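You operate a simulated robot arm through the tools that you are given. There is no shell and no other tool.

You run a simulated robot arm. Do the job below in one go: nothing can be reset, and whatever is moved stays where it is left.

TASK
Put things in order on the top of the wooden table. At the end: the yellow tilt sensor from the top of the wooden table stands on top of the blue bar; the grey stone weight from the top of the wooden table stands where the green spool stood; the cream number block from the top of the wooden table is in the silver tin bowl; the green spool stands where the cream number block stood; whatever was shut is shut again. Leave all else as you found it, and nothing knocked over.

Only the result counts: the job must be done as asked and must still hold three seconds after the hand-in. Knocking over, shifting, dropping, spilling or breaking anything else fails it.

THE ROBOT
A 6-joint arm with a two-finger parallel gripper, fixed in place. Base frame: the origin is at the foot of the arm, x ahead of it, y to its left, z up; the work surface is at about z = 0. Readings come in m, degrees, newtons and seconds.
With the tool pointing down near the work surface it reaches from about 0.16 to 0.42 m from the base axis. Its first joint turns from -66.0 to 66.0 degrees. Payload 1.57 kg.
The tool frame sits at the grasp point between the pads (the TCP): z along the fingers, y along the line on which they close. The tips reach 0.03 m beyond it. Largest opening 0.08 m; finger width 0.017, thickness 0.012; the body of the gripper, 0.04 by 0.082 m, starts 0.08 m behind the TCP.
Orientation is that of the tool frame in the base frame, as [roll, pitch, yaw] about the fixed x, y, z axes, in that order (R = Rz(yaw) Ry(pitch) Rx(roll)). With the fingers straight down and closing along the base's y, the tool's x points along the base's -x, its y along +y and its z along -z.

THE INTERFACE
- The arm moves only by the tool step_arm. Its argument "deltas" is a list of rows, each a list of 7 numbers: the turn, a rotation vector about the tool's x, y, z in degrees, then the shift along the tool's x, y, z in cm, then the gripper command, from -1 (fully open) to 1 (shut), values between in proportion. In form: [[wx, wy, wz, dx, dy, dz, hand], ...]. A call has 1 to 20 rows; each row shifts and turns the commanded pose from where the row before left it, along the tool's axes as they then stand. A row lasts 0.2 s, in which the tool goes at most 0.05 m and 8.6 degrees; a call with a longer step from one row to the next is refused whole, and so is a gripper value outside its range. Where a pose cannot be reached the arm comes as near as it can. A force on the tool above 40 N (or 10 N above the force at the start of the call, whichever is more), or a blocked arm, ends the call early, and 0.2 s more pass. Each finger travels about 0.153 m/s and halts on what it meets, pressing with about 40 N; the grip force reading is that of the motor and also rises with nothing between the fingers. The clock runs only during rows and for 0.2 s after the last one: add rows that do not move to give the fingers time. It gives the time, the measured TCP pose, the force on the tool (base axes), the opening and the grip force at its end, in the units of the frame above (readings bear some noise), with the torque about the TCP (base axes, N m) and any sound that the robot's microphone picked up.
- Cameras (640 x 400 px; columns grow to the right, rows downward): "scene" is fixed at [0.0446, -0.3281, 0.4166]; the picture's right is [0.84, -0.54, 0.00], its down [-0.35, -0.54, -0.77] and it looks along [0.42, 0.65, -0.64] (base axes); focal length 277 px, centre (320, 200). "wrist" rides on the gripper at [0.072, -0.007, -0.122] in the tool frame; the picture's right is [0.09, 1.00, 0.00], its down [-0.84, 0.08, -0.54] and it looks along [-0.54, 0.05, 0.84] (tool axes); focal length 238 px, centre (320, 200). There is no depth. A picture from a camera that has moved, and an enlarged one, comes with that camera's place and axes in the base frame and with its lens.
- camera(camera): a new picture of that camera. It takes no simulated time.
- enlarge(camera, box): a new picture of the part [left, top, right, bottom] of that camera's present view, enlarged. It takes no simulated time.
- hand_in(): hands the job in; it is judged then, once.

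Places have to be worked out from the pictures, the camera data and where the tool is seen. Open the gripper and draw the arm clear of the work before you hand the job in, unless the task says otherwise.

The tools are called after "Request:" as a command line: name --pt "numbers of a row" for each row, then --argument value for the rest, lists and objects as JSON in quotes. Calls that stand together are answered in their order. step_arm: Moves the arm, as the interface text tells. Its arguments: {"type":"object","properties":{"deltas":{"type":"array","items":{"type":"array","items":{"type":"number"}}}},"required":["deltas"]} The other tools are called the same way: camera (camera) takes a picture; enlarge (camera, box) takes an enlarged picture of a part of a camera's view; hand_in () hands the job in.

At the start:

```text
time: 0.0
position: [0.2246, -0.0487, 0.2462]
tool_rot: [-180.0, 0.2, -179.8]
contact_force: [0.5, 0.7, 0.1]
ft_torque: [0.03, -0.02, -0.01]
grip_width: 0.0798
grasp_force: 0.1
```

scene: 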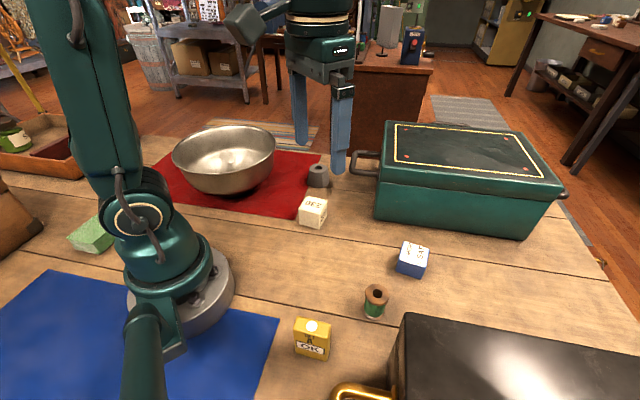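
wrist: 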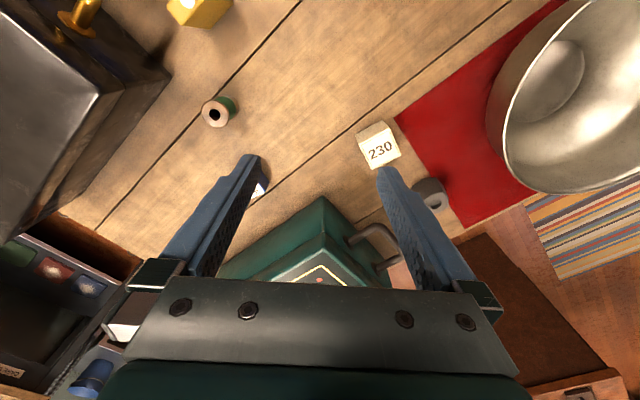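

I'll start by looking closely at both views to identify each object, especially the blue bar.

Request:
enlarge --camera "scene" --box '[260, 140, 460, 265]'

Request:
enlarge --camera "scene" --box '[260, 230, 460, 400]'

Request:
enlarge --camera "scene" --box '[340, 100, 640, 290]'

Request:
enlarge --camera "wrist" --box '[0, 0, 320, 200]'

Request:
enlarge --camera "scene" --box '[0, 100, 200, 300]'

```text
3.20 times, centred on (360, 202) of scene
camera zoom: at [0.0446, -0.3281, 0.4166], right [0.84, -0.54, 0.0], down [-0.35, -0.54, -0.77], along [0.42, 0.65, -0.64], focal length 887 px, centre (192, 192)
```

zoom: 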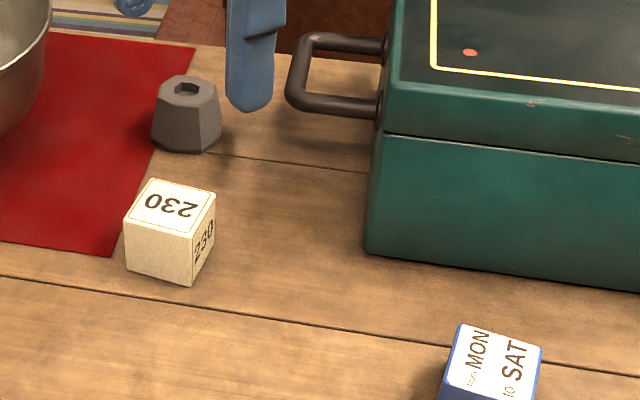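

```text
2.35 times, centred on (360, 315) of scene
camera zoom: at [0.0446, -0.3281, 0.4166], right [0.84, -0.54, 0.0], down [-0.35, -0.54, -0.77], along [0.42, 0.65, -0.64], focal length 652 px, centre (226, -71)
```

zoom: 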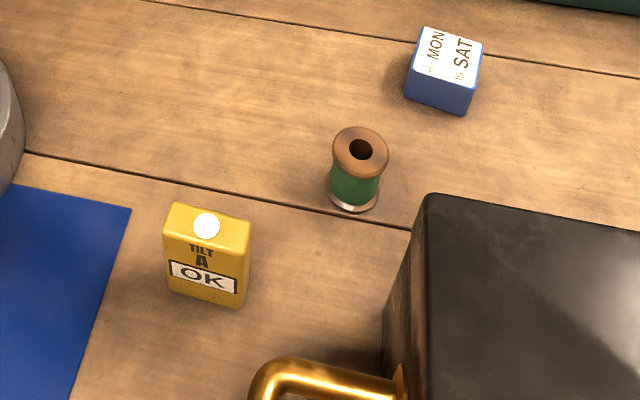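

```text
2.11 times, centred on (490, 195) of scene
camera zoom: at [0.0446, -0.3281, 0.4166], right [0.84, -0.54, 0.0], down [-0.35, -0.54, -0.77], along [0.42, 0.65, -0.64], focal length 584 px, centre (-38, 210)
```

zoom: 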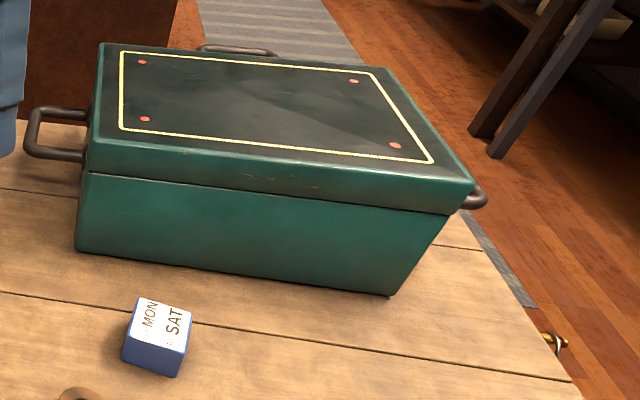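

```text
2.00 times, centred on (160, 100) of wrist
camera zoom: at [0.152, -0.0534, 0.3677], right [-0.09, 1.0, 0.0], down [0.84, 0.08, 0.54], along [0.54, 0.05, -0.84], focal length 477 px, centre (640, 400)
```

zoom: 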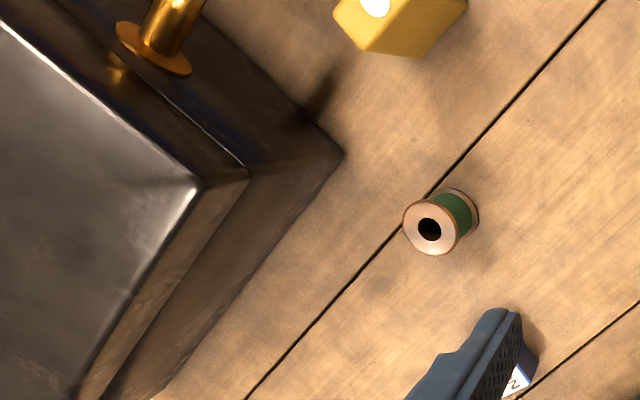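

```text
2.00 times, centred on (100, 200) of scene
camera zoom: at [0.0446, -0.3281, 0.4166], right [0.84, -0.54, 0.0], down [-0.35, -0.54, -0.77], along [0.42, 0.65, -0.64], focal length 554 px, centre (760, 200)
```

zoom: 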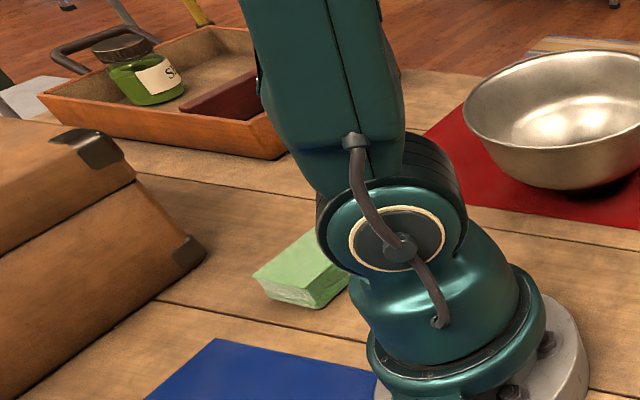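

The yellow sensor is around (0.12,-0.19), the spool around (0.235,-0.187), the cream block around (0.26,0.02) and the stone around (0.34,0.145). I don't see a clear "blue bar" yet. I'll move the wrist, staying high, to look at the black box with the brass handle.

Request:
step_arm --pt "0 0 0 2.4 -2.6 0 -1" --pt "0 0 0 2.4 -2.6 0 -1" --pt "0 0 0 2.4 -2.6 0 -1" --pt "0 0 0 2.0 -2.6 -1 -1" --pt "0 0 8.3 0 0 -1 -1" --pt "0 0 8.3 0 0 -1 -1" --pt "0 0 8.3 0 0 0 -1" --pt "0 0 8.3 0 0 0 -1" --pt "0 0 8.3 0 0 0 -1" --pt "0 0 8.3 0 0 0 -1" --pt "0 0 0 0 0 0 -1"

Request:
camera --camera "wrist"

Request:
camera --camera "scene"

```text
time: 2.4
position: [0.1318, -0.1513, 0.2764]
tool_rot: [179.9, 0.1, 130.1]
contact_force: [0.1, 0.0, 1.1]
ft_torque: [0.02, 0.03, -0.01]
grip_width: 0.08
grasp_force: 0.0
```

```text
taken
camera wrist: at [0.0799, -0.1, 0.3975], right [0.7, 0.71, 0.0], down [0.6, -0.59, 0.54], along [0.39, -0.38, -0.84], focal length 238 px, centre (320, 200)
```

wrist: 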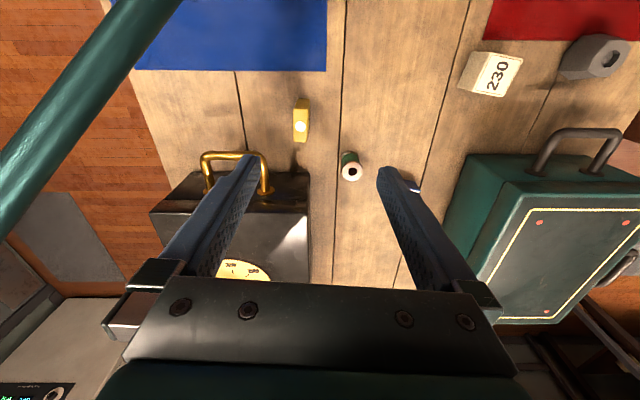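

```text
taken
```

scene: 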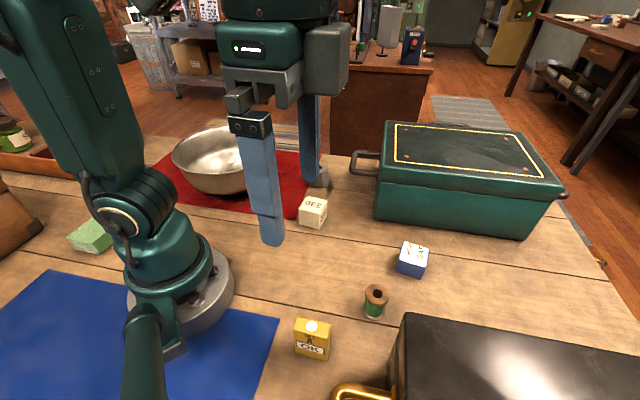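

The black box has a brass bail on the side facing the robot, and something yellow on top. I'll zoom in to see whether it's a drawer or a lid.

Request:
enlarge --camera "wrist" --box '[140, 80, 360, 290]'

Request:
enlarge --camera "wrist" --box '[400, 0, 640, 200]'

Request:
enlarge --camera "wrist" --box '[420, 120, 640, 340]'

Request:
enlarge --camera "scene" --box '[320, 290, 640, 400]'

```text
1.90 times, centred on (250, 185) of wrist
camera zoom: at [0.0799, -0.1, 0.3975], right [0.7, 0.71, 0.0], down [0.6, -0.59, 0.54], along [0.39, -0.38, -0.84], focal length 454 px, centre (453, 229)
```

zoom: 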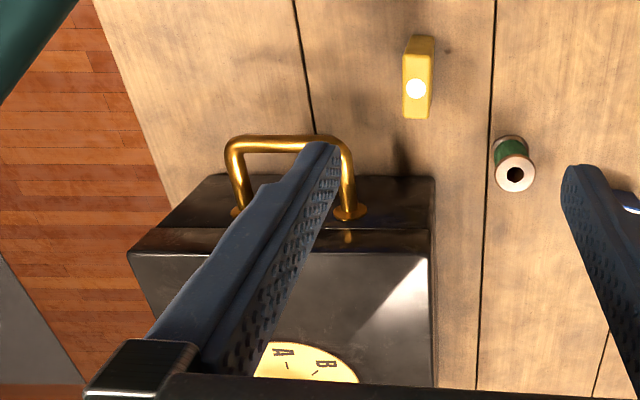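

```text
2.00 times, centred on (520, 100) of wrist
camera zoom: at [0.0799, -0.1, 0.3975], right [0.7, 0.71, 0.0], down [0.6, -0.59, 0.54], along [0.39, -0.38, -0.84], focal length 477 px, centre (-80, 400)
```

zoom: 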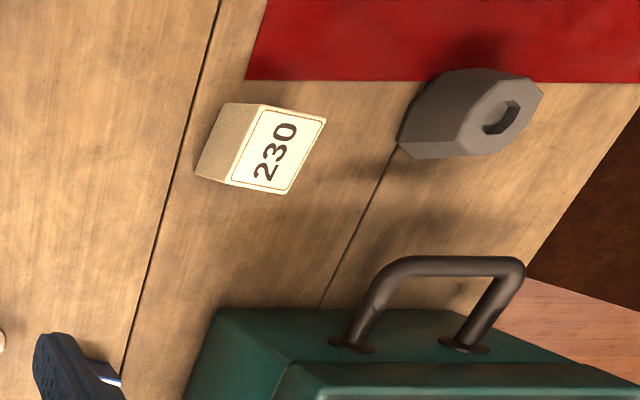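

```text
1.82 times, centred on (530, 230) of wrist
camera zoom: at [0.0799, -0.1, 0.3975], right [0.7, 0.71, 0.0], down [0.6, -0.59, 0.54], along [0.39, -0.38, -0.84], focal length 433 px, centre (-62, 146)
```

zoom: 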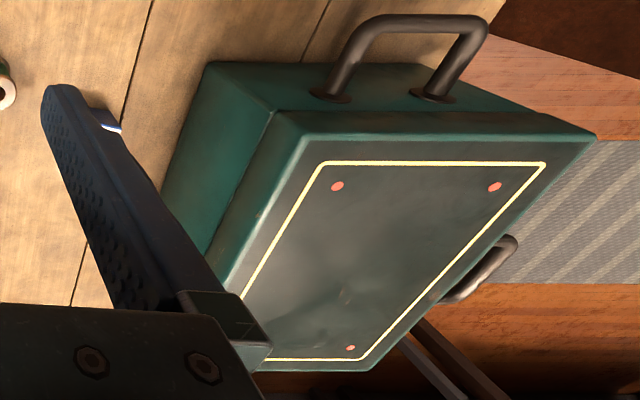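

```text
2.00 times, centred on (480, 345) of scene
camera zoom: at [0.0446, -0.3281, 0.4166], right [0.84, -0.54, 0.0], down [-0.35, -0.54, -0.77], along [0.42, 0.65, -0.64], focal length 554 px, centre (0, -90)
```

zoom: 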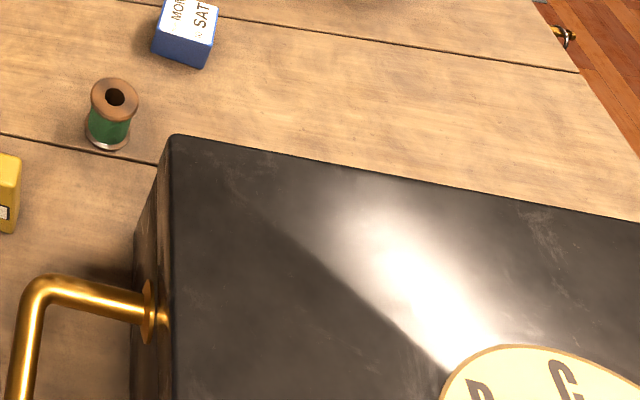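

The black box looks like a lidded chest whose handle (around (0.085,-0.29)) is close to the arm's turn limit. The pale green block on the left looks like a "bar", so I'll swing the wrist to the left side at height and search there for a blue one.

Request:
step_arm --pt "0 0 -8.3 0 2.9 0 -1" --pt "0 0 -8.3 0 2.9 0 -1" --pt "0 0 -8.3 0 2.9 0 -1" --pt "0 0 -8.3 0 2.9 0 -1" --pt "0 0 -8.3 0 2.9 0 -1" --pt "0 0 -8.3 0 2.9 0 -1" --pt "0 0 -8.3 0 2.9 0 -1" --pt "0 0 -8.3 0 2.9 0 -1" --pt "0 0 -8.3 0 2.9 0 -1" --pt "0 0 -8.3 0 2.9 0 -1" --pt "0 0 -8.3 0 2.9 0 -1" --pt "0 0 -8.3 0 2.9 0 -1" --pt "0 0 0 0 0 0 -1"

Request:
camera --camera "wrist"

Request:
camera --camera "scene"

```text
time: 5.2
position: [0.1543, 0.1532, 0.2769]
tool_rot: [-180.0, 0.0, -130.2]
contact_force: [0.4, -1.2, -0.6]
ft_torque: [-0.04, 0.0, -0.02]
grip_width: 0.0798
grasp_force: 0.0
```

```text
taken
camera wrist: at [0.1127, 0.0949, 0.398], right [-0.82, 0.57, 0.0], down [0.48, 0.69, 0.54], along [0.31, 0.44, -0.84], focal length 238 px, centre (320, 200)
```

wrist: 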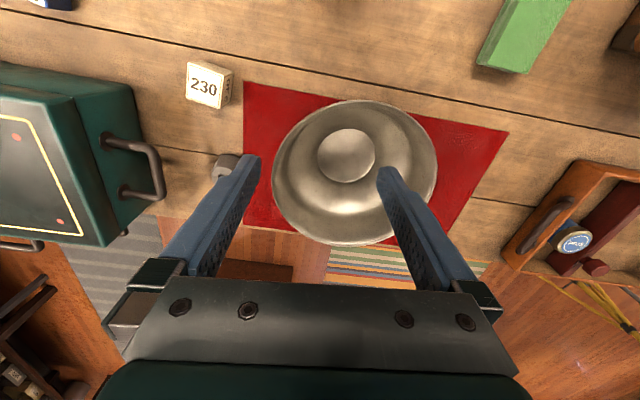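

```text
taken
```

scene: 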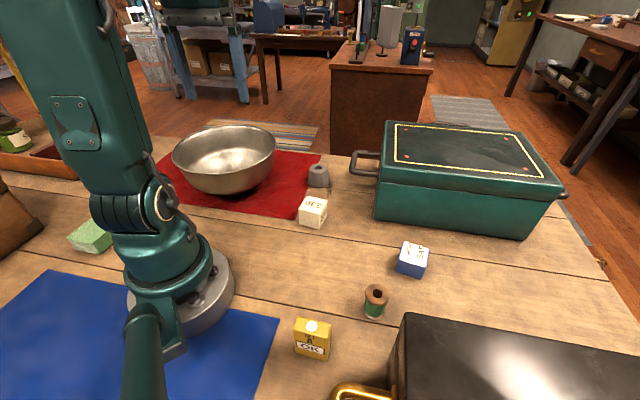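

No blue bar on the left yet. I'll yaw the wrist further so that the camera looks toward the left rear of the table.

Request:
step_arm --pt "0 0 -8.3 0 0 -1 -1" --pt "0 0 -8.3 0 0 -1 -1" --pt "0 0 -8.3 0 0 -1 -1" --pt "0 0 -8.3 0 0 0 -1" --pt "0 0 -8.3 0 0 0 -1" --pt "0 0 -8.3 0 0 0 -1" --pt "0 0 -8.3 0 0 0 -1" --pt "0 0 -8.3 0 0 0 -1" --pt "0 0 -8.3 0 0 0 -1" --pt "0 0 -8.3 0 0 0 -1" --pt "0 0 0 0 0 0 -1"

Request:
camera --camera "wrist"

Request:
camera --camera "scene"

```text
time: 7.6
position: [0.1545, 0.1534, 0.3055]
tool_rot: [-179.9, -0.1, -47.1]
contact_force: [0.4, 0.3, 0.2]
ft_torque: [0.01, 0.01, 0.0]
grip_width: 0.0801
grasp_force: 0.0
```

```text
taken
camera wrist: at [0.2073, 0.1064, 0.428], right [-0.67, -0.75, 0.0], down [-0.63, 0.56, 0.54], along [-0.4, 0.36, -0.84], focal length 238 px, centre (320, 200)
```

wrist: 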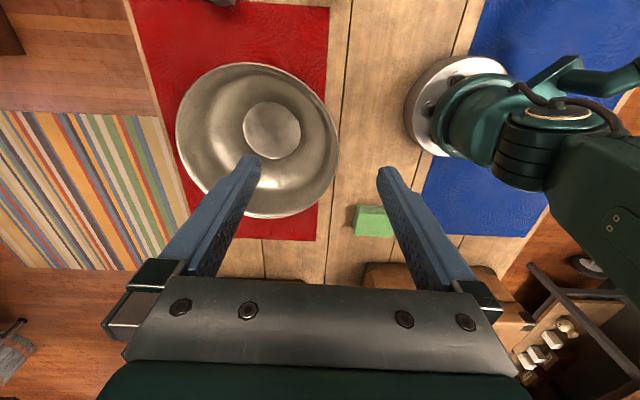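

```text
taken
```

scene: 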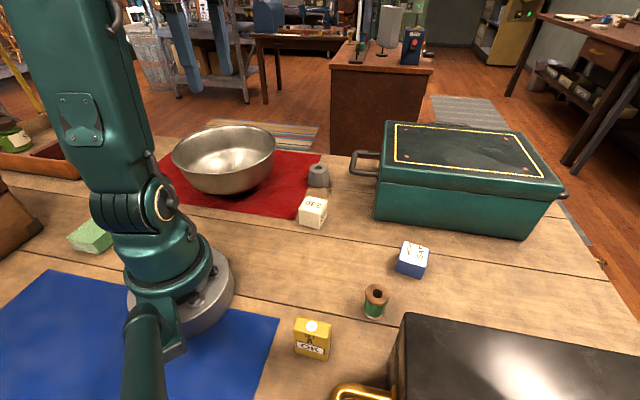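

Nothing blue and bar-shaped shows here besides the mat. I'll swing back to examine the blue block with the white label near (0.35,-0.17).

Request:
step_arm --pt "0 0 8.3 0 0 0 -1" --pt "0 0 8.3 0 0 0 -1" --pt "0 0 8.3 0 0 0 -1" --pt "0 0 8.3 0 0 0 -1" --pt "0 0 8.3 0 0 0 -1" --pt "0 0 8.3 0 0 0 -1" --pt "0 0 8.3 0 0 0 -1" --pt "0 0 8.3 0 0 0 -1" --pt "0 0 8.3 0 0 0 -1" --pt "0 0 8.3 0 0 0 -1" --pt "0 0 8.3 0 -3.1 0 -1" --pt "0 0 8.3 0 -3.1 0 -1" --pt "0 0 8.3 0 -3.1 0 -1" --pt "0 0 8.3 0 -3.1 0 -1" --pt "0 0 8.3 0 -3.1 0 -1" --pt "0 0 8.3 0 -3.1 0 -1" --pt "0 0 8.3 0 -3.1 0 -1" --pt "0 0 8.3 0 -3.1 0 -1" --pt "0 0 8.3 0 -3.1 0 -1" --pt "0 0 0 0 0 0 -1"

Request:
camera --camera "wrist"

```text
time: 11.8
position: [0.2295, -0.0936, 0.308]
tool_rot: [-180.0, 0.1, 155.0]
contact_force: [-0.6, -0.7, -0.5]
ft_torque: [0.0, 0.01, 0.0]
grip_width: 0.08
grasp_force: 0.0
```

```text
taken
camera wrist: at [0.1599, -0.068, 0.429], right [0.34, 0.94, 0.0], down [0.79, -0.28, 0.54], along [0.51, -0.18, -0.84], focal length 238 px, centre (320, 200)
```

wrist: 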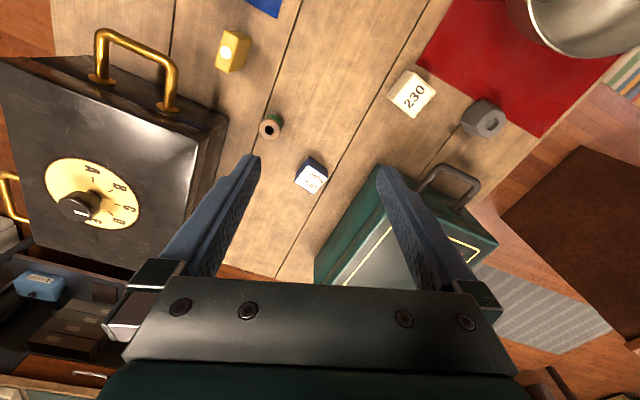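

There's a dial with letters on the black box's top. I'll zoom in on it and on the small blue block.

Request:
enlarge --camera "wrist" --box '[20, 140, 160, 240]'

Request:
enlarge --camera "wrist" --box '[260, 110, 360, 210]'

Request:
enlarge --camera "wrist" --box '[0, 20, 240, 270]'

Request:
enlarge --camera "wrist" --box '[310, 140, 510, 290]'

```text
4.00 times, centred on (90, 190) of wrist
camera zoom: at [0.1599, -0.068, 0.429], right [0.34, 0.94, 0.0], down [0.79, -0.28, 0.54], along [0.51, -0.18, -0.84], focal length 953 px, centre (1240, 240)
```

zoom: 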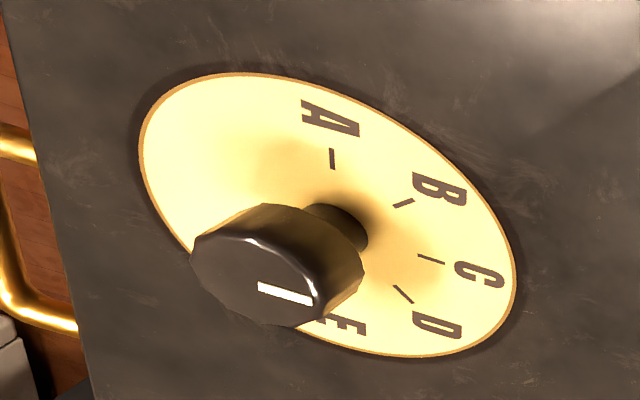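

```text
4.00 times, centred on (310, 160) of wrist
camera zoom: at [0.1599, -0.068, 0.429], right [0.34, 0.94, 0.0], down [0.79, -0.28, 0.54], along [0.51, -0.18, -0.84], focal length 953 px, centre (360, 360)
```

zoom: 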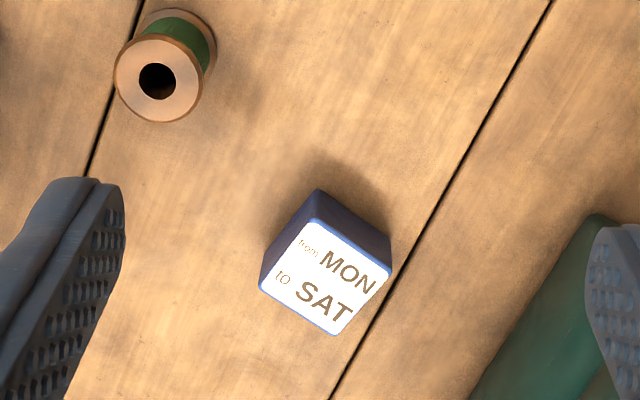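

```text
1.60 times, centred on (120, 145) of wrist
camera zoom: at [0.1599, -0.068, 0.429], right [0.34, 0.94, 0.0], down [0.79, -0.28, 0.54], along [0.51, -0.18, -0.84], focal length 381 px, centre (640, 288)
```

zoom: 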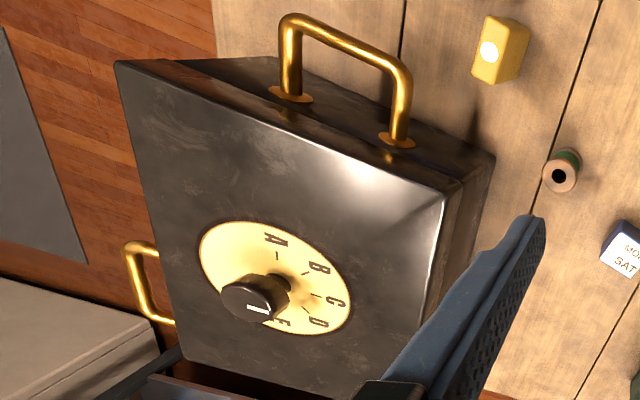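

```text
2.67 times, centred on (410, 215) of wrist
camera zoom: at [0.1599, -0.068, 0.429], right [0.34, 0.94, 0.0], down [0.79, -0.28, 0.54], along [0.51, -0.18, -0.84], focal length 636 px, centre (80, 160)
```

zoom: 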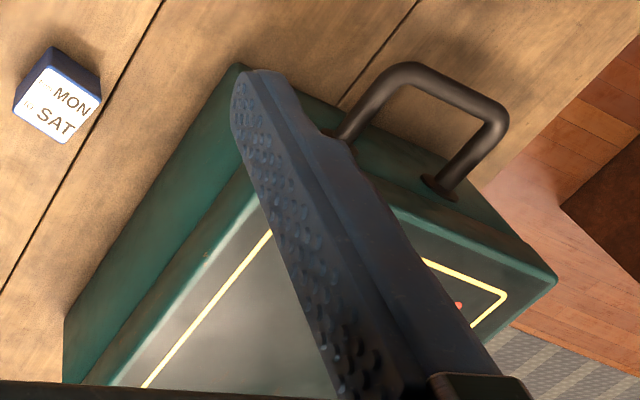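

The black box has a dial A–E and several carry handles. I'll check the brass thing near the table's right edge, the tray and the left case for anything that could be the blue bar or an openable container.

Request:
enlarge --camera "scene" --box '[560, 230, 640, 290]'

Request:
enlarge --camera "scene" --box '[0, 90, 120, 270]'

Request:
enlarge --camera "scene" --box '[320, 0, 640, 200]'

Request:
enlarge --camera "wrist" --box '[0, 220, 150, 400]'

```text
6.67 times, centred on (600, 260) of scene
camera zoom: at [0.0446, -0.3281, 0.4166], right [0.84, -0.54, 0.0], down [-0.35, -0.54, -0.77], along [0.42, 0.65, -0.64], focal length 1848 px, centre (-1547, -200)
```

zoom: 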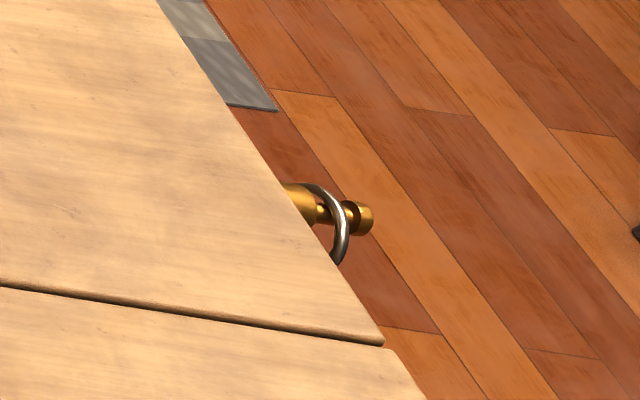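

```text
2.22 times, centred on (60, 180) of scene
camera zoom: at [0.0446, -0.3281, 0.4166], right [0.84, -0.54, 0.0], down [-0.35, -0.54, -0.77], along [0.42, 0.65, -0.64], focal length 616 px, centre (898, 244)
```

zoom: 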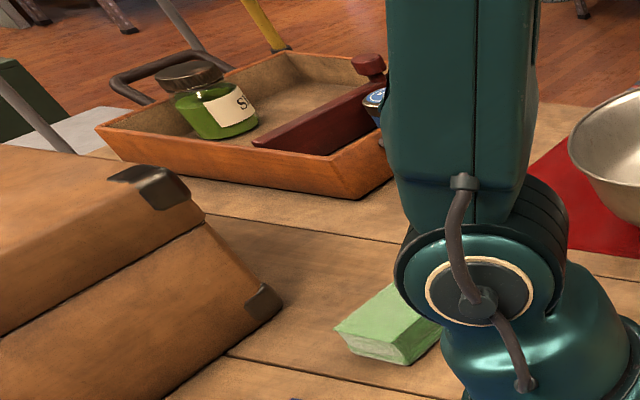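

```text
2.00 times, centred on (480, 100) of scene
camera zoom: at [0.0446, -0.3281, 0.4166], right [0.84, -0.54, 0.0], down [-0.35, -0.54, -0.77], along [0.42, 0.65, -0.64], focal length 554 px, centre (0, 400)
```

zoom: 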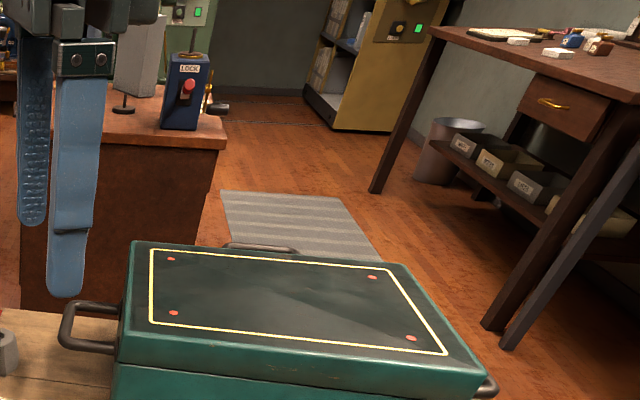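

```text
2.22 times, centred on (75, 310) of wrist
camera zoom: at [0.1599, -0.068, 0.429], right [0.34, 0.94, 0.0], down [0.79, -0.28, 0.54], along [0.51, -0.18, -0.84], focal length 530 px, centre (864, -44)
```

zoom: 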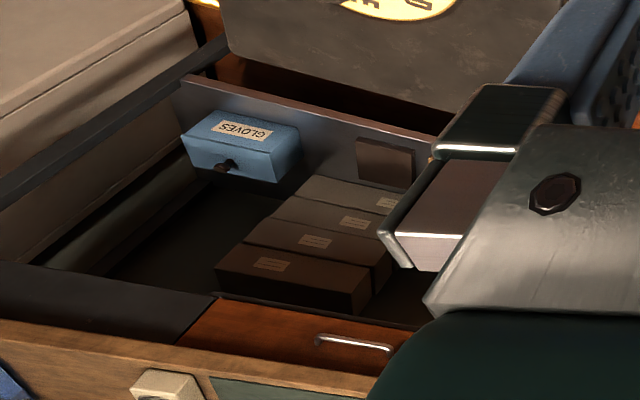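

Nothing conclusive in the background dressing. I'll move the wrist camera to view the green chest's handled end and the region behind it.

Request:
step_arm --pt "0 0 0 2.3 3.8 0 -1" --pt "0 0 0 2.3 3.8 0 -1" --pt "0 0 0 2.3 3.8 0 -1" --pt "0 0 0 2.3 3.8 0 -1" --pt "0 0 0 2.3 3.8 0 -1" --pt "0 0 0 2.3 3.8 0 -1" --pt "0 0 7 0 0 0 -1" --pt "0 0 7 0 0 0 -1" --pt "0 0 7 0 0 0 -1" --pt "0 0 0 0 0 0 -1"

Request:
camera --camera "wrist"

```text
time: 14.0
position: [0.1974, 0.1686, 0.3032]
tool_rot: [179.9, 0.1, 134.1]
contact_force: [-0.3, -0.6, 0.6]
ft_torque: [-0.03, -0.03, -0.01]
grip_width: 0.0803
grasp_force: 0.0
out of reach, approached as far as the arm can: row 6
```

```text
taken
camera wrist: at [0.1424, 0.2171, 0.4243], right [0.65, 0.76, 0.0], down [0.64, -0.55, 0.54], along [0.41, -0.35, -0.84], focal length 238 px, centre (320, 200)
```

wrist: 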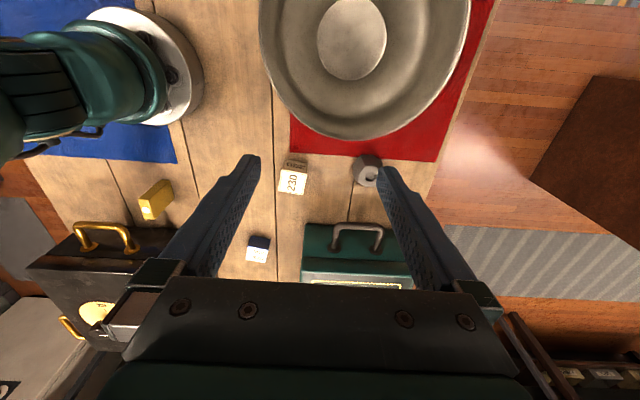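

Good overview. Now I'll tilt the tool to look more horizontally at the two chests' end faces and what lies behind them.

Request:
step_arm --pt "0 -7.5 0 0 0 0 -1" --pt "0 -7.5 0 0 0 0 -1" --pt "0 -7.5 0 0 0 0 -1" --pt "0 -7.5 0 0 0 0 -1" --pt "0 0 0 0 0 0 -1"

Request:
camera --camera "wrist"

```text
time: 15.2
position: [0.2286, 0.1539, 0.3036]
tool_rot: [180.0, 30.1, 134.0]
contact_force: [0.5, 0.0, 1.1]
ft_torque: [-0.01, 0.0, -0.01]
grip_width: 0.08
grasp_force: 0.1
out of reach, approached as far as the arm can: row 3, 4
```

```text
taken
camera wrist: at [0.1373, 0.2385, 0.372], right [0.66, 0.75, -0.05], down [0.37, -0.27, 0.89], along [0.65, -0.6, -0.46], focal length 238 px, centre (320, 200)
```

wrist: 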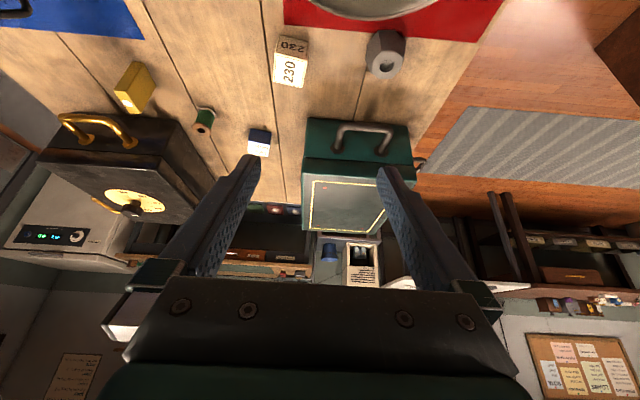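

The picture is inverted (image down is up), so I'll zoom in on both chests.

Request:
enlarge --camera "wrist" --box '[280, 100, 440, 270]'

Request:
enlarge --camera "wrist" --box '[20, 50, 260, 240]'

Request:
enlarge --camera "wrist" --box '[100, 20, 420, 170]'

```text
2.35 times, centred on (360, 185) of wrist
camera zoom: at [0.1373, 0.2385, 0.372], right [0.66, 0.75, -0.05], down [0.37, -0.27, 0.89], along [0.65, -0.6, -0.46], focal length 561 px, centre (226, 235)
```

zoom: 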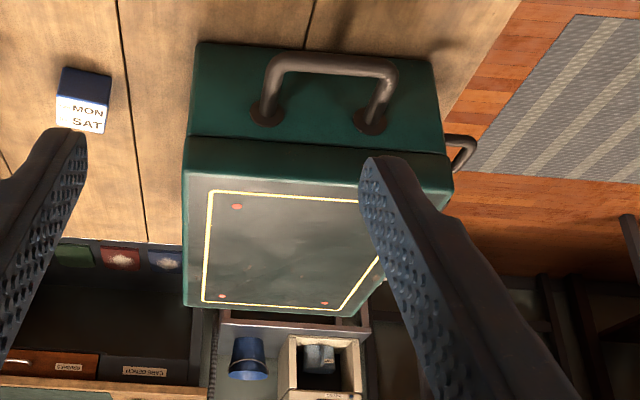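

```text
2.11 times, centred on (140, 145) of wrist
camera zoom: at [0.1373, 0.2385, 0.372], right [0.66, 0.75, -0.05], down [0.37, -0.27, 0.89], along [0.65, -0.6, -0.46], focal length 502 px, centre (699, 316)
```

zoom: 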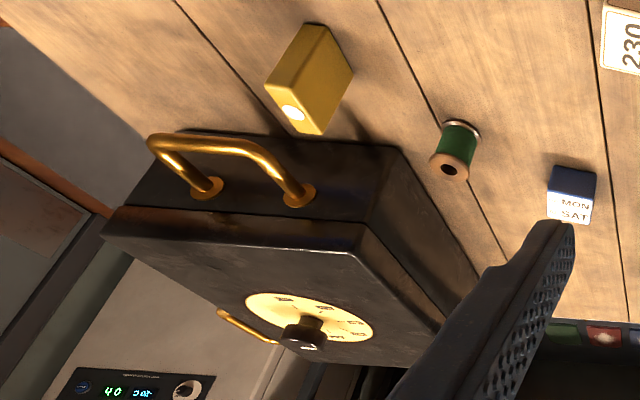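

```text
2.00 times, centred on (260, 95) of wrist
camera zoom: at [0.1373, 0.2385, 0.372], right [0.66, 0.75, -0.05], down [0.37, -0.27, 0.89], along [0.65, -0.6, -0.46], focal length 477 px, centre (440, 410)
```

zoom: 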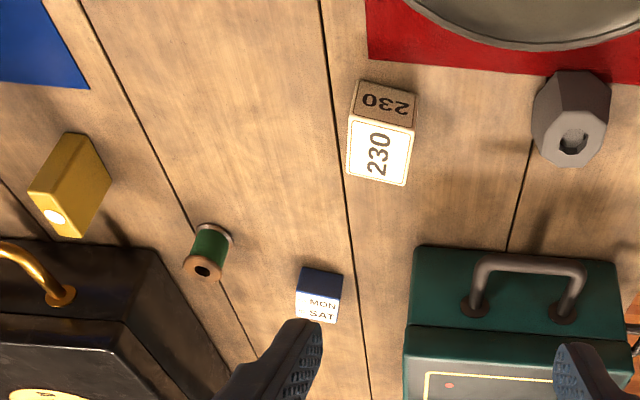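

Both chests have bails on several sides and an overlapping top slab. I'll look at higher magnification for hinges, seams or drawer gaps.

Request:
enlarge --camera "scene" --box '[370, 110, 480, 180]'

Request:
enlarge --camera "scene" --box '[370, 170, 570, 250]'

Request:
enlarge --camera "scene" --box '[380, 230, 450, 290]'

Request:
enlarge --camera "wrist" --box '[20, 90, 180, 240]'

Request:
enlarge --camera "wrist" --box '[300, 110, 430, 180]'

```text
5.71 times, centred on (425, 145) of scene
camera zoom: at [0.0446, -0.3281, 0.4166], right [0.84, -0.54, 0.0], down [-0.35, -0.54, -0.77], along [0.42, 0.65, -0.64], focal length 1584 px, centre (-280, 514)
```

zoom: 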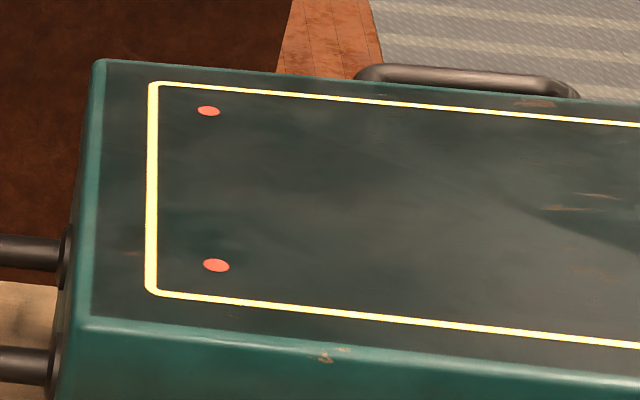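

```text
3.20 times, centred on (470, 210) of scene
camera zoom: at [0.0446, -0.3281, 0.4166], right [0.84, -0.54, 0.0], down [-0.35, -0.54, -0.77], along [0.42, 0.65, -0.64], focal length 887 px, centre (-160, 168)
```

zoom: 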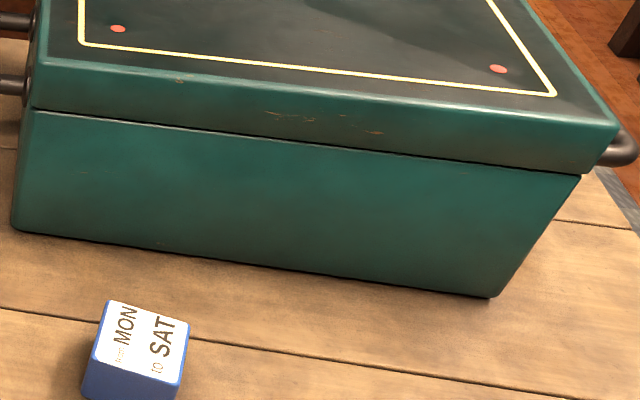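

```text
6.67 times, centred on (415, 260) of scene
camera zoom: at [0.0446, -0.3281, 0.4166], right [0.84, -0.54, 0.0], down [-0.35, -0.54, -0.77], along [0.42, 0.65, -0.64], focal length 1848 px, centre (-313, -200)
```

zoom: 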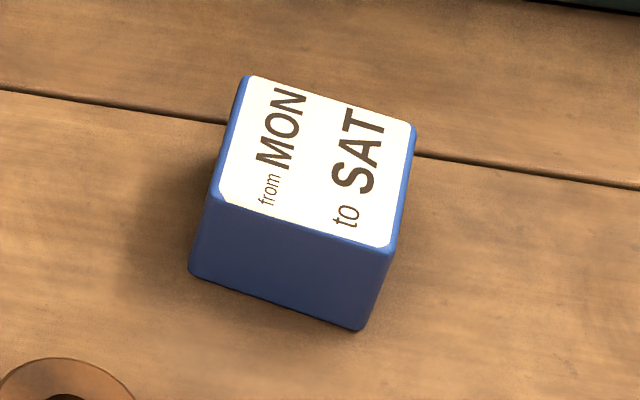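

```text
2.67 times, centred on (100, 165) of wrist
camera zoom: at [0.1373, 0.2385, 0.372], right [0.66, 0.75, -0.05], down [0.37, -0.27, 0.89], along [0.65, -0.6, -0.46], focal length 636 px, centre (907, 293)
```

zoom: 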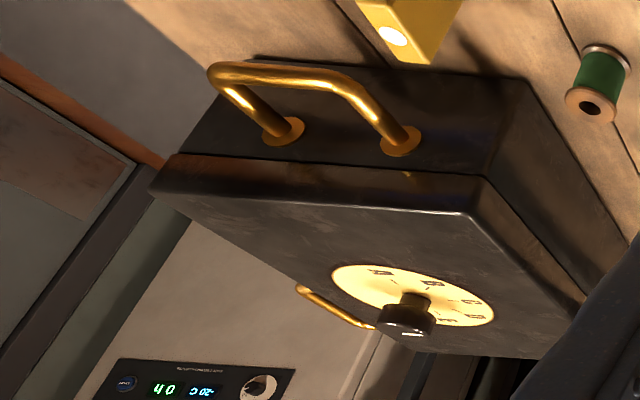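

```text
4.92 times, centred on (365, 145) of wrist
camera zoom: at [0.1373, 0.2385, 0.372], right [0.66, 0.75, -0.05], down [0.37, -0.27, 0.89], along [0.65, -0.6, -0.46], focal length 1173 px, centre (98, 471)
```

zoom: 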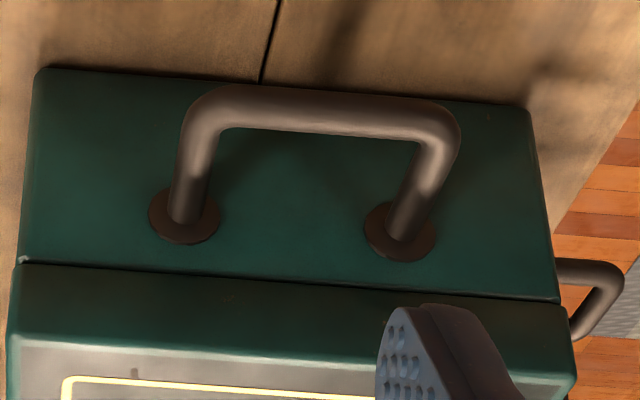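

Neither chest can be opened from here: the bails are carry handles and the lids' free sides face away, out of reach. The six named things match exactly the reachable items, so the blue block near (0.353,-0.154), about 4.3 cm square and 3 cm high, must be the "blue bar". I'll untilt and move above the yellow sensor to measure it.

Request:
step_arm --pt "0 7.5 0 0 0 0 -1" --pt "0 7.5 0 0 0 0 -1" --pt "0 7.5 0 0 0 0 -1" --pt "0 7.5 0 0 0 0 -1" --pt "0 0 0 -3.6 -2.35 0 -1" --pt "0 0 0 -3.6 -2.35 0 -1" --pt "0 0 0 -3.6 -2.35 0 -1" --pt "0 0 0 -3.6 -2.35 0 -1" --pt "0 0 0 -1.15 -4.0 1.0 -1" --pt "0 0 0 -1.15 -4.0 1.0 -1" --pt "0 0 0 -1.15 -4.0 1.0 -1" --pt "0 0 0 -1.15 -4.0 1.0 -1" --pt "0 0 0 -1.15 -4.0 1.0 -1" --pt "0 0 0 0 0 2 -1" --pt "0 0 0 0 0 2 -1" --pt "0 0 0 0 0 0 -1"

Request:
camera --camera "wrist"

Request:
camera --camera "scene"

```text
time: 18.6
position: [0.1547, -0.1981, 0.21]
tool_rot: [179.9, 0.2, 134.3]
contact_force: [-0.9, 0.3, 0.4]
ft_torque: [-0.01, -0.03, -0.01]
grip_width: 0.0802
grasp_force: 0.0
out of reach, approached as far as the arm can: row 4
```

```text
taken
camera wrist: at [0.1001, -0.151, 0.3305], right [0.65, 0.76, 0.0], down [0.64, -0.55, 0.54], along [0.41, -0.35, -0.84], focal length 238 px, centre (320, 200)
```

wrist: 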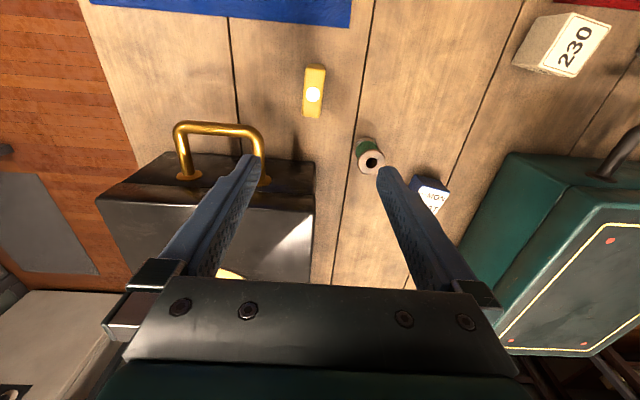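

```text
taken
```

scene: 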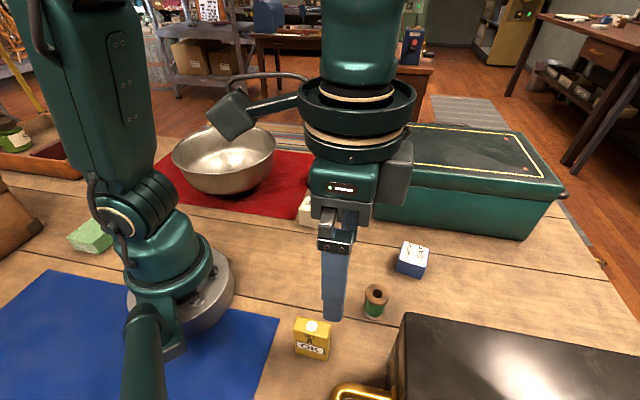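

Commands clip when out of reach, so I'll rely on measured poses. I'll zoom in on the sensor, spool and bar for precise localisation.

Request:
enlarge --camera "wrist" --box '[270, 50, 370, 130]'

Request:
enlarge --camera "wrist" --box '[340, 120, 460, 220]'

Request:
enlarge --camera "scene" --box '[280, 270, 400, 370]'

```text
5.00 times, centred on (320, 90) of wrist
camera zoom: at [0.1001, -0.151, 0.3305], right [0.65, 0.76, 0.0], down [0.64, -0.55, 0.54], along [0.41, -0.35, -0.84], focal length 1192 px, centre (320, 750)
```

zoom: 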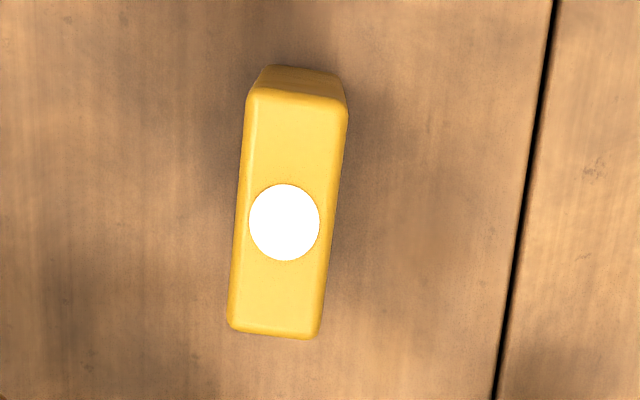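

```text
4.00 times, centred on (400, 170) of wrist
camera zoom: at [0.1001, -0.151, 0.3305], right [0.65, 0.76, 0.0], down [0.64, -0.55, 0.54], along [0.41, -0.35, -0.84], focal length 953 px, centre (0, 320)
```

zoom: 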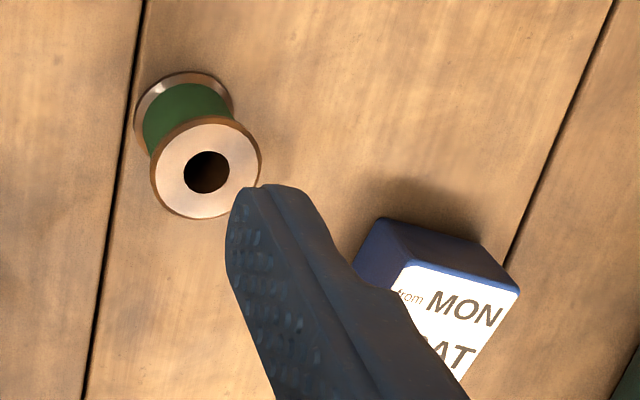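

```text
4.00 times, centred on (340, 320) of scene
camera zoom: at [0.0446, -0.3281, 0.4166], right [0.84, -0.54, 0.0], down [-0.35, -0.54, -0.77], along [0.42, 0.65, -0.64], focal length 1109 px, centre (240, -280)
```

zoom: 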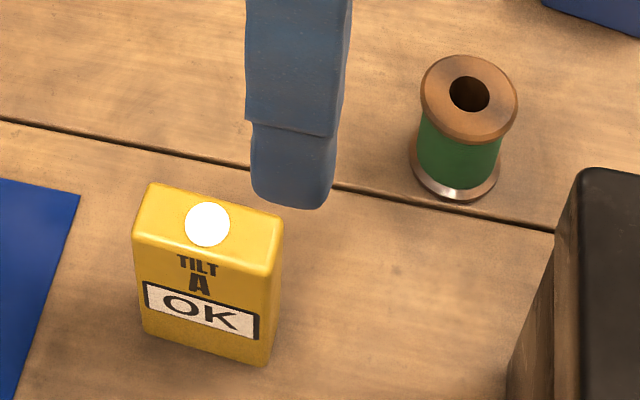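

From two views: the sensor is about 7 cm tall and 4.4×2 cm, centred near (0.126,-0.182) with its long axis at -48°. The blue bar's centre is ≈(0.352,-0.155) with its top at z≈0.033, and the spool is ≈(0.239,-0.182). I'll move above the sensor, aligned across its thin side, and check.

Request:
step_arm --pt "0 0 2.2 0 0 0 -1" --pt "0 0 0 3.1 -1.05 0 -1" --pt "0 0 0 0 0 4 -1" --pt "0 0 0 0 0 3 -1" --pt "0 0 0 0 0 0 -1"

Request:
camera --camera "wrist"

Request:
enlarge --camera "scene" --box '[240, 240, 400, 370]'

```text
time: 19.8
position: [0.1265, -0.1806, 0.1379]
tool_rot: [179.9, 0.1, 132.0]
contact_force: [-0.7, 0.1, -0.2]
ft_torque: [0.01, 0.0, -0.02]
grip_width: 0.0803
grasp_force: 0.0
```

```text
taken
camera wrist: at [0.0741, -0.1315, 0.2595], right [0.68, 0.73, 0.0], down [0.62, -0.57, 0.54], along [0.4, -0.37, -0.84], focal length 238 px, centre (320, 200)
```

wrist: 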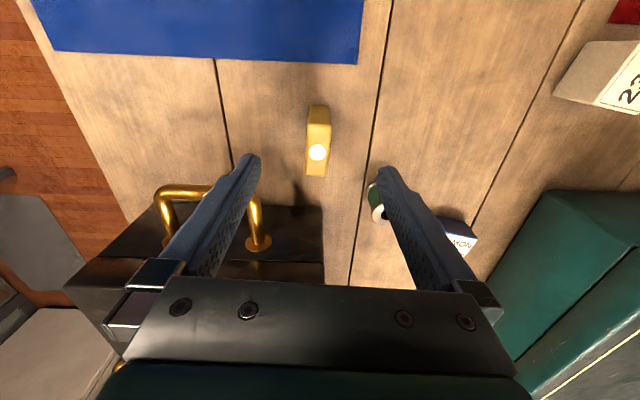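

```text
3.08 times, centred on (320, 305) of scene
camera zoom: at [0.0446, -0.3281, 0.4166], right [0.84, -0.54, 0.0], down [-0.35, -0.54, -0.77], along [0.42, 0.65, -0.64], focal length 853 px, centre (320, -123)
```

zoom: 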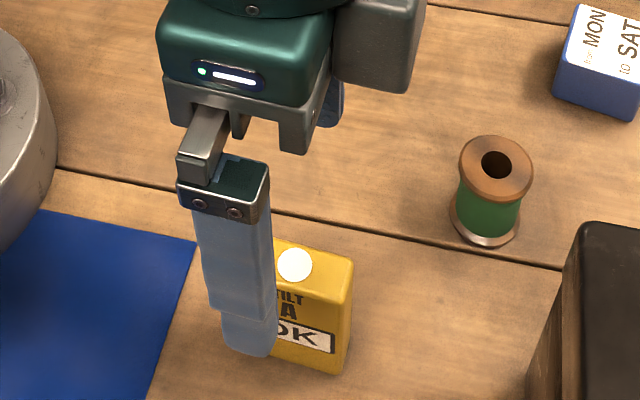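

The sensor's top dot sits at (318,152), versus about (320,150) predicted, so it is centred. I'm descending to TCP z≈0.05 and closing.

Request:
step_arm --pt "0 0 0 0 0 3 -1" --pt "0 0 0 0 0 3 -1" --pt "0 0 0 0 0 2.8 -1" --pt "0 0 0 0 0 0 -1"

Request:
camera --camera "wrist"

Request:
enlarge --camera "scene" --box '[240, 240, 400, 370]'

```text
time: 20.8
position: [0.1243, -0.1824, 0.0472]
tool_rot: [179.9, 0.1, 131.9]
contact_force: [-0.6, -0.4, -0.4]
ft_torque: [0.01, 0.01, 0.03]
grip_width: 0.0799
grasp_force: 0.1
```

```text
taken
camera wrist: at [0.0717, -0.1329, 0.168], right [0.68, 0.73, 0.0], down [0.62, -0.57, 0.54], along [0.4, -0.37, -0.84], focal length 238 px, centre (320, 200)
```

wrist: 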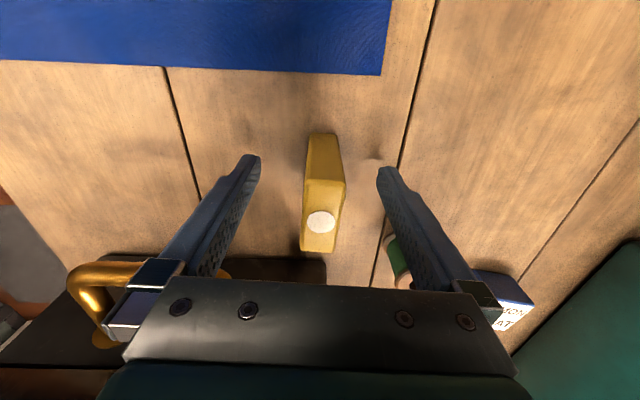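

```text
3.08 times, centred on (320, 305) of scene
camera zoom: at [0.0446, -0.3281, 0.4166], right [0.84, -0.54, 0.0], down [-0.35, -0.54, -0.77], along [0.42, 0.65, -0.64], focal length 853 px, centre (320, -123)
```

zoom: 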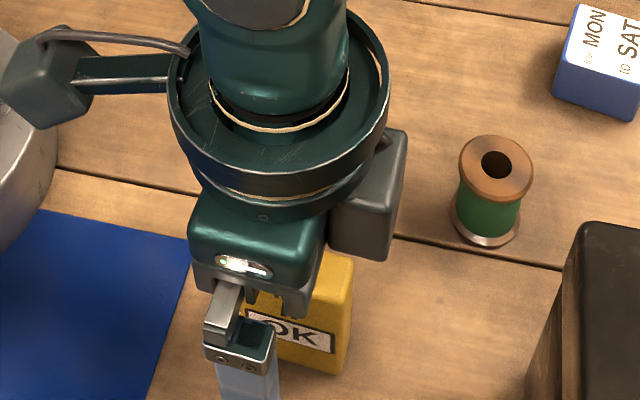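

The fingers straddle the sensor evenly. I'm closing the gripper.

Request:
step_arm --pt "0 0 0 0 0 0 -0.2" --pt "0 0 0 0 0 0 0.3" --pt "0 0 0 0 0 0 1" --pt "0 0 0 0 0 0 1" --pt "0 0 0 0 0 0 1"

Request:
camera --camera "wrist"

```text
time: 22.0
position: [0.1264, -0.1835, 0.0479]
tool_rot: [180.0, 0.1, 132.0]
contact_force: [0.3, 0.1, -0.5]
ft_torque: [0.02, 0.01, 0.02]
grip_width: 0.0197
grasp_force: 33.2
```

```text
taken
camera wrist: at [0.0718, -0.1329, 0.1683], right [0.68, 0.73, 0.0], down [0.62, -0.57, 0.54], along [0.4, -0.37, -0.84], focal length 238 px, centre (320, 200)
```

wrist: 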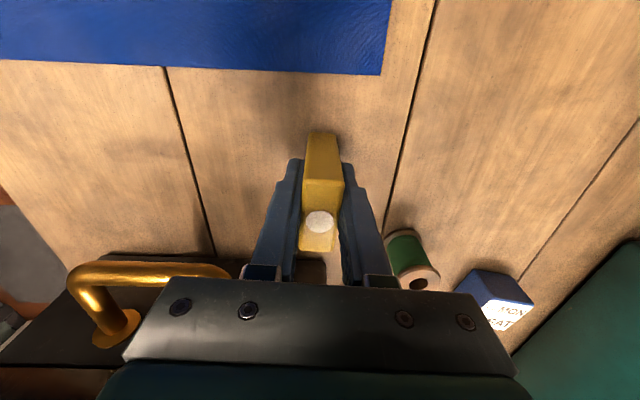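

Gripped (width 0.0197). I'm lifting straight up, aligning yaw with the bar, and moving above the blue bar.

Request:
step_arm --pt "0 0 0 0 0 -2 1" --pt "0 0 0 0 0 -4 1" --pt "0 0 0 0 0 -4 1" --pt "0 0 4.3 0 0 0 1" --pt "0 0 4.3 0 0 0 1" --pt "0 0 0 -1.0 2.04 0 1" --pt "0 0 0 -1.64 3.4 0 1" --pt "0 0 0 -1.64 3.4 0 1" --pt "0 0 0 -1.64 3.4 0 1" --pt "0 0 0 -1.64 3.4 0 1" --pt "0 0 0 -1.64 3.4 0 1" --pt "0 0 0 -0.64 1.37 0 1" --pt "0 0 0 0 0 0 1" --pt "0 0 0 0 0 0 1"

Request:
camera --camera "wrist"

Request:
camera --camera "scene"

```text
time: 25.0
position: [0.3523, -0.1509, 0.1497]
tool_rot: [179.9, -0.1, 123.3]
contact_force: [-0.2, 0.0, -0.2]
ft_torque: [0.02, 0.0, 0.02]
grip_width: 0.0192
grasp_force: 33.1
```

```text
taken
camera wrist: at [0.3059, -0.0941, 0.2698], right [0.78, 0.62, 0.0], down [0.52, -0.66, 0.54], along [0.34, -0.42, -0.84], focal length 238 px, centre (320, 200)
```

wrist: 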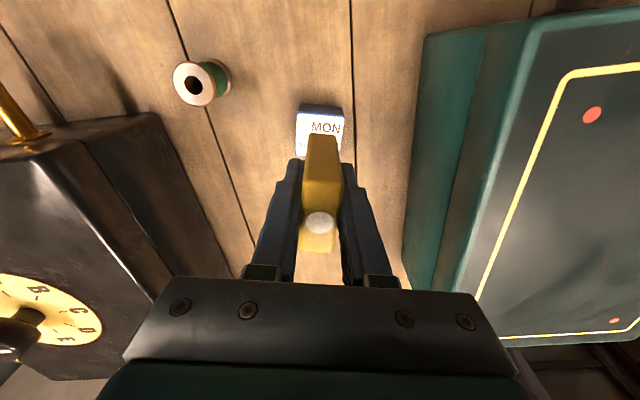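

```text
taken
```

scene: 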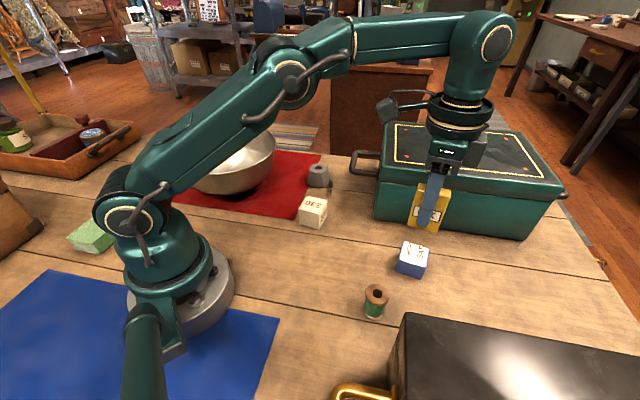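

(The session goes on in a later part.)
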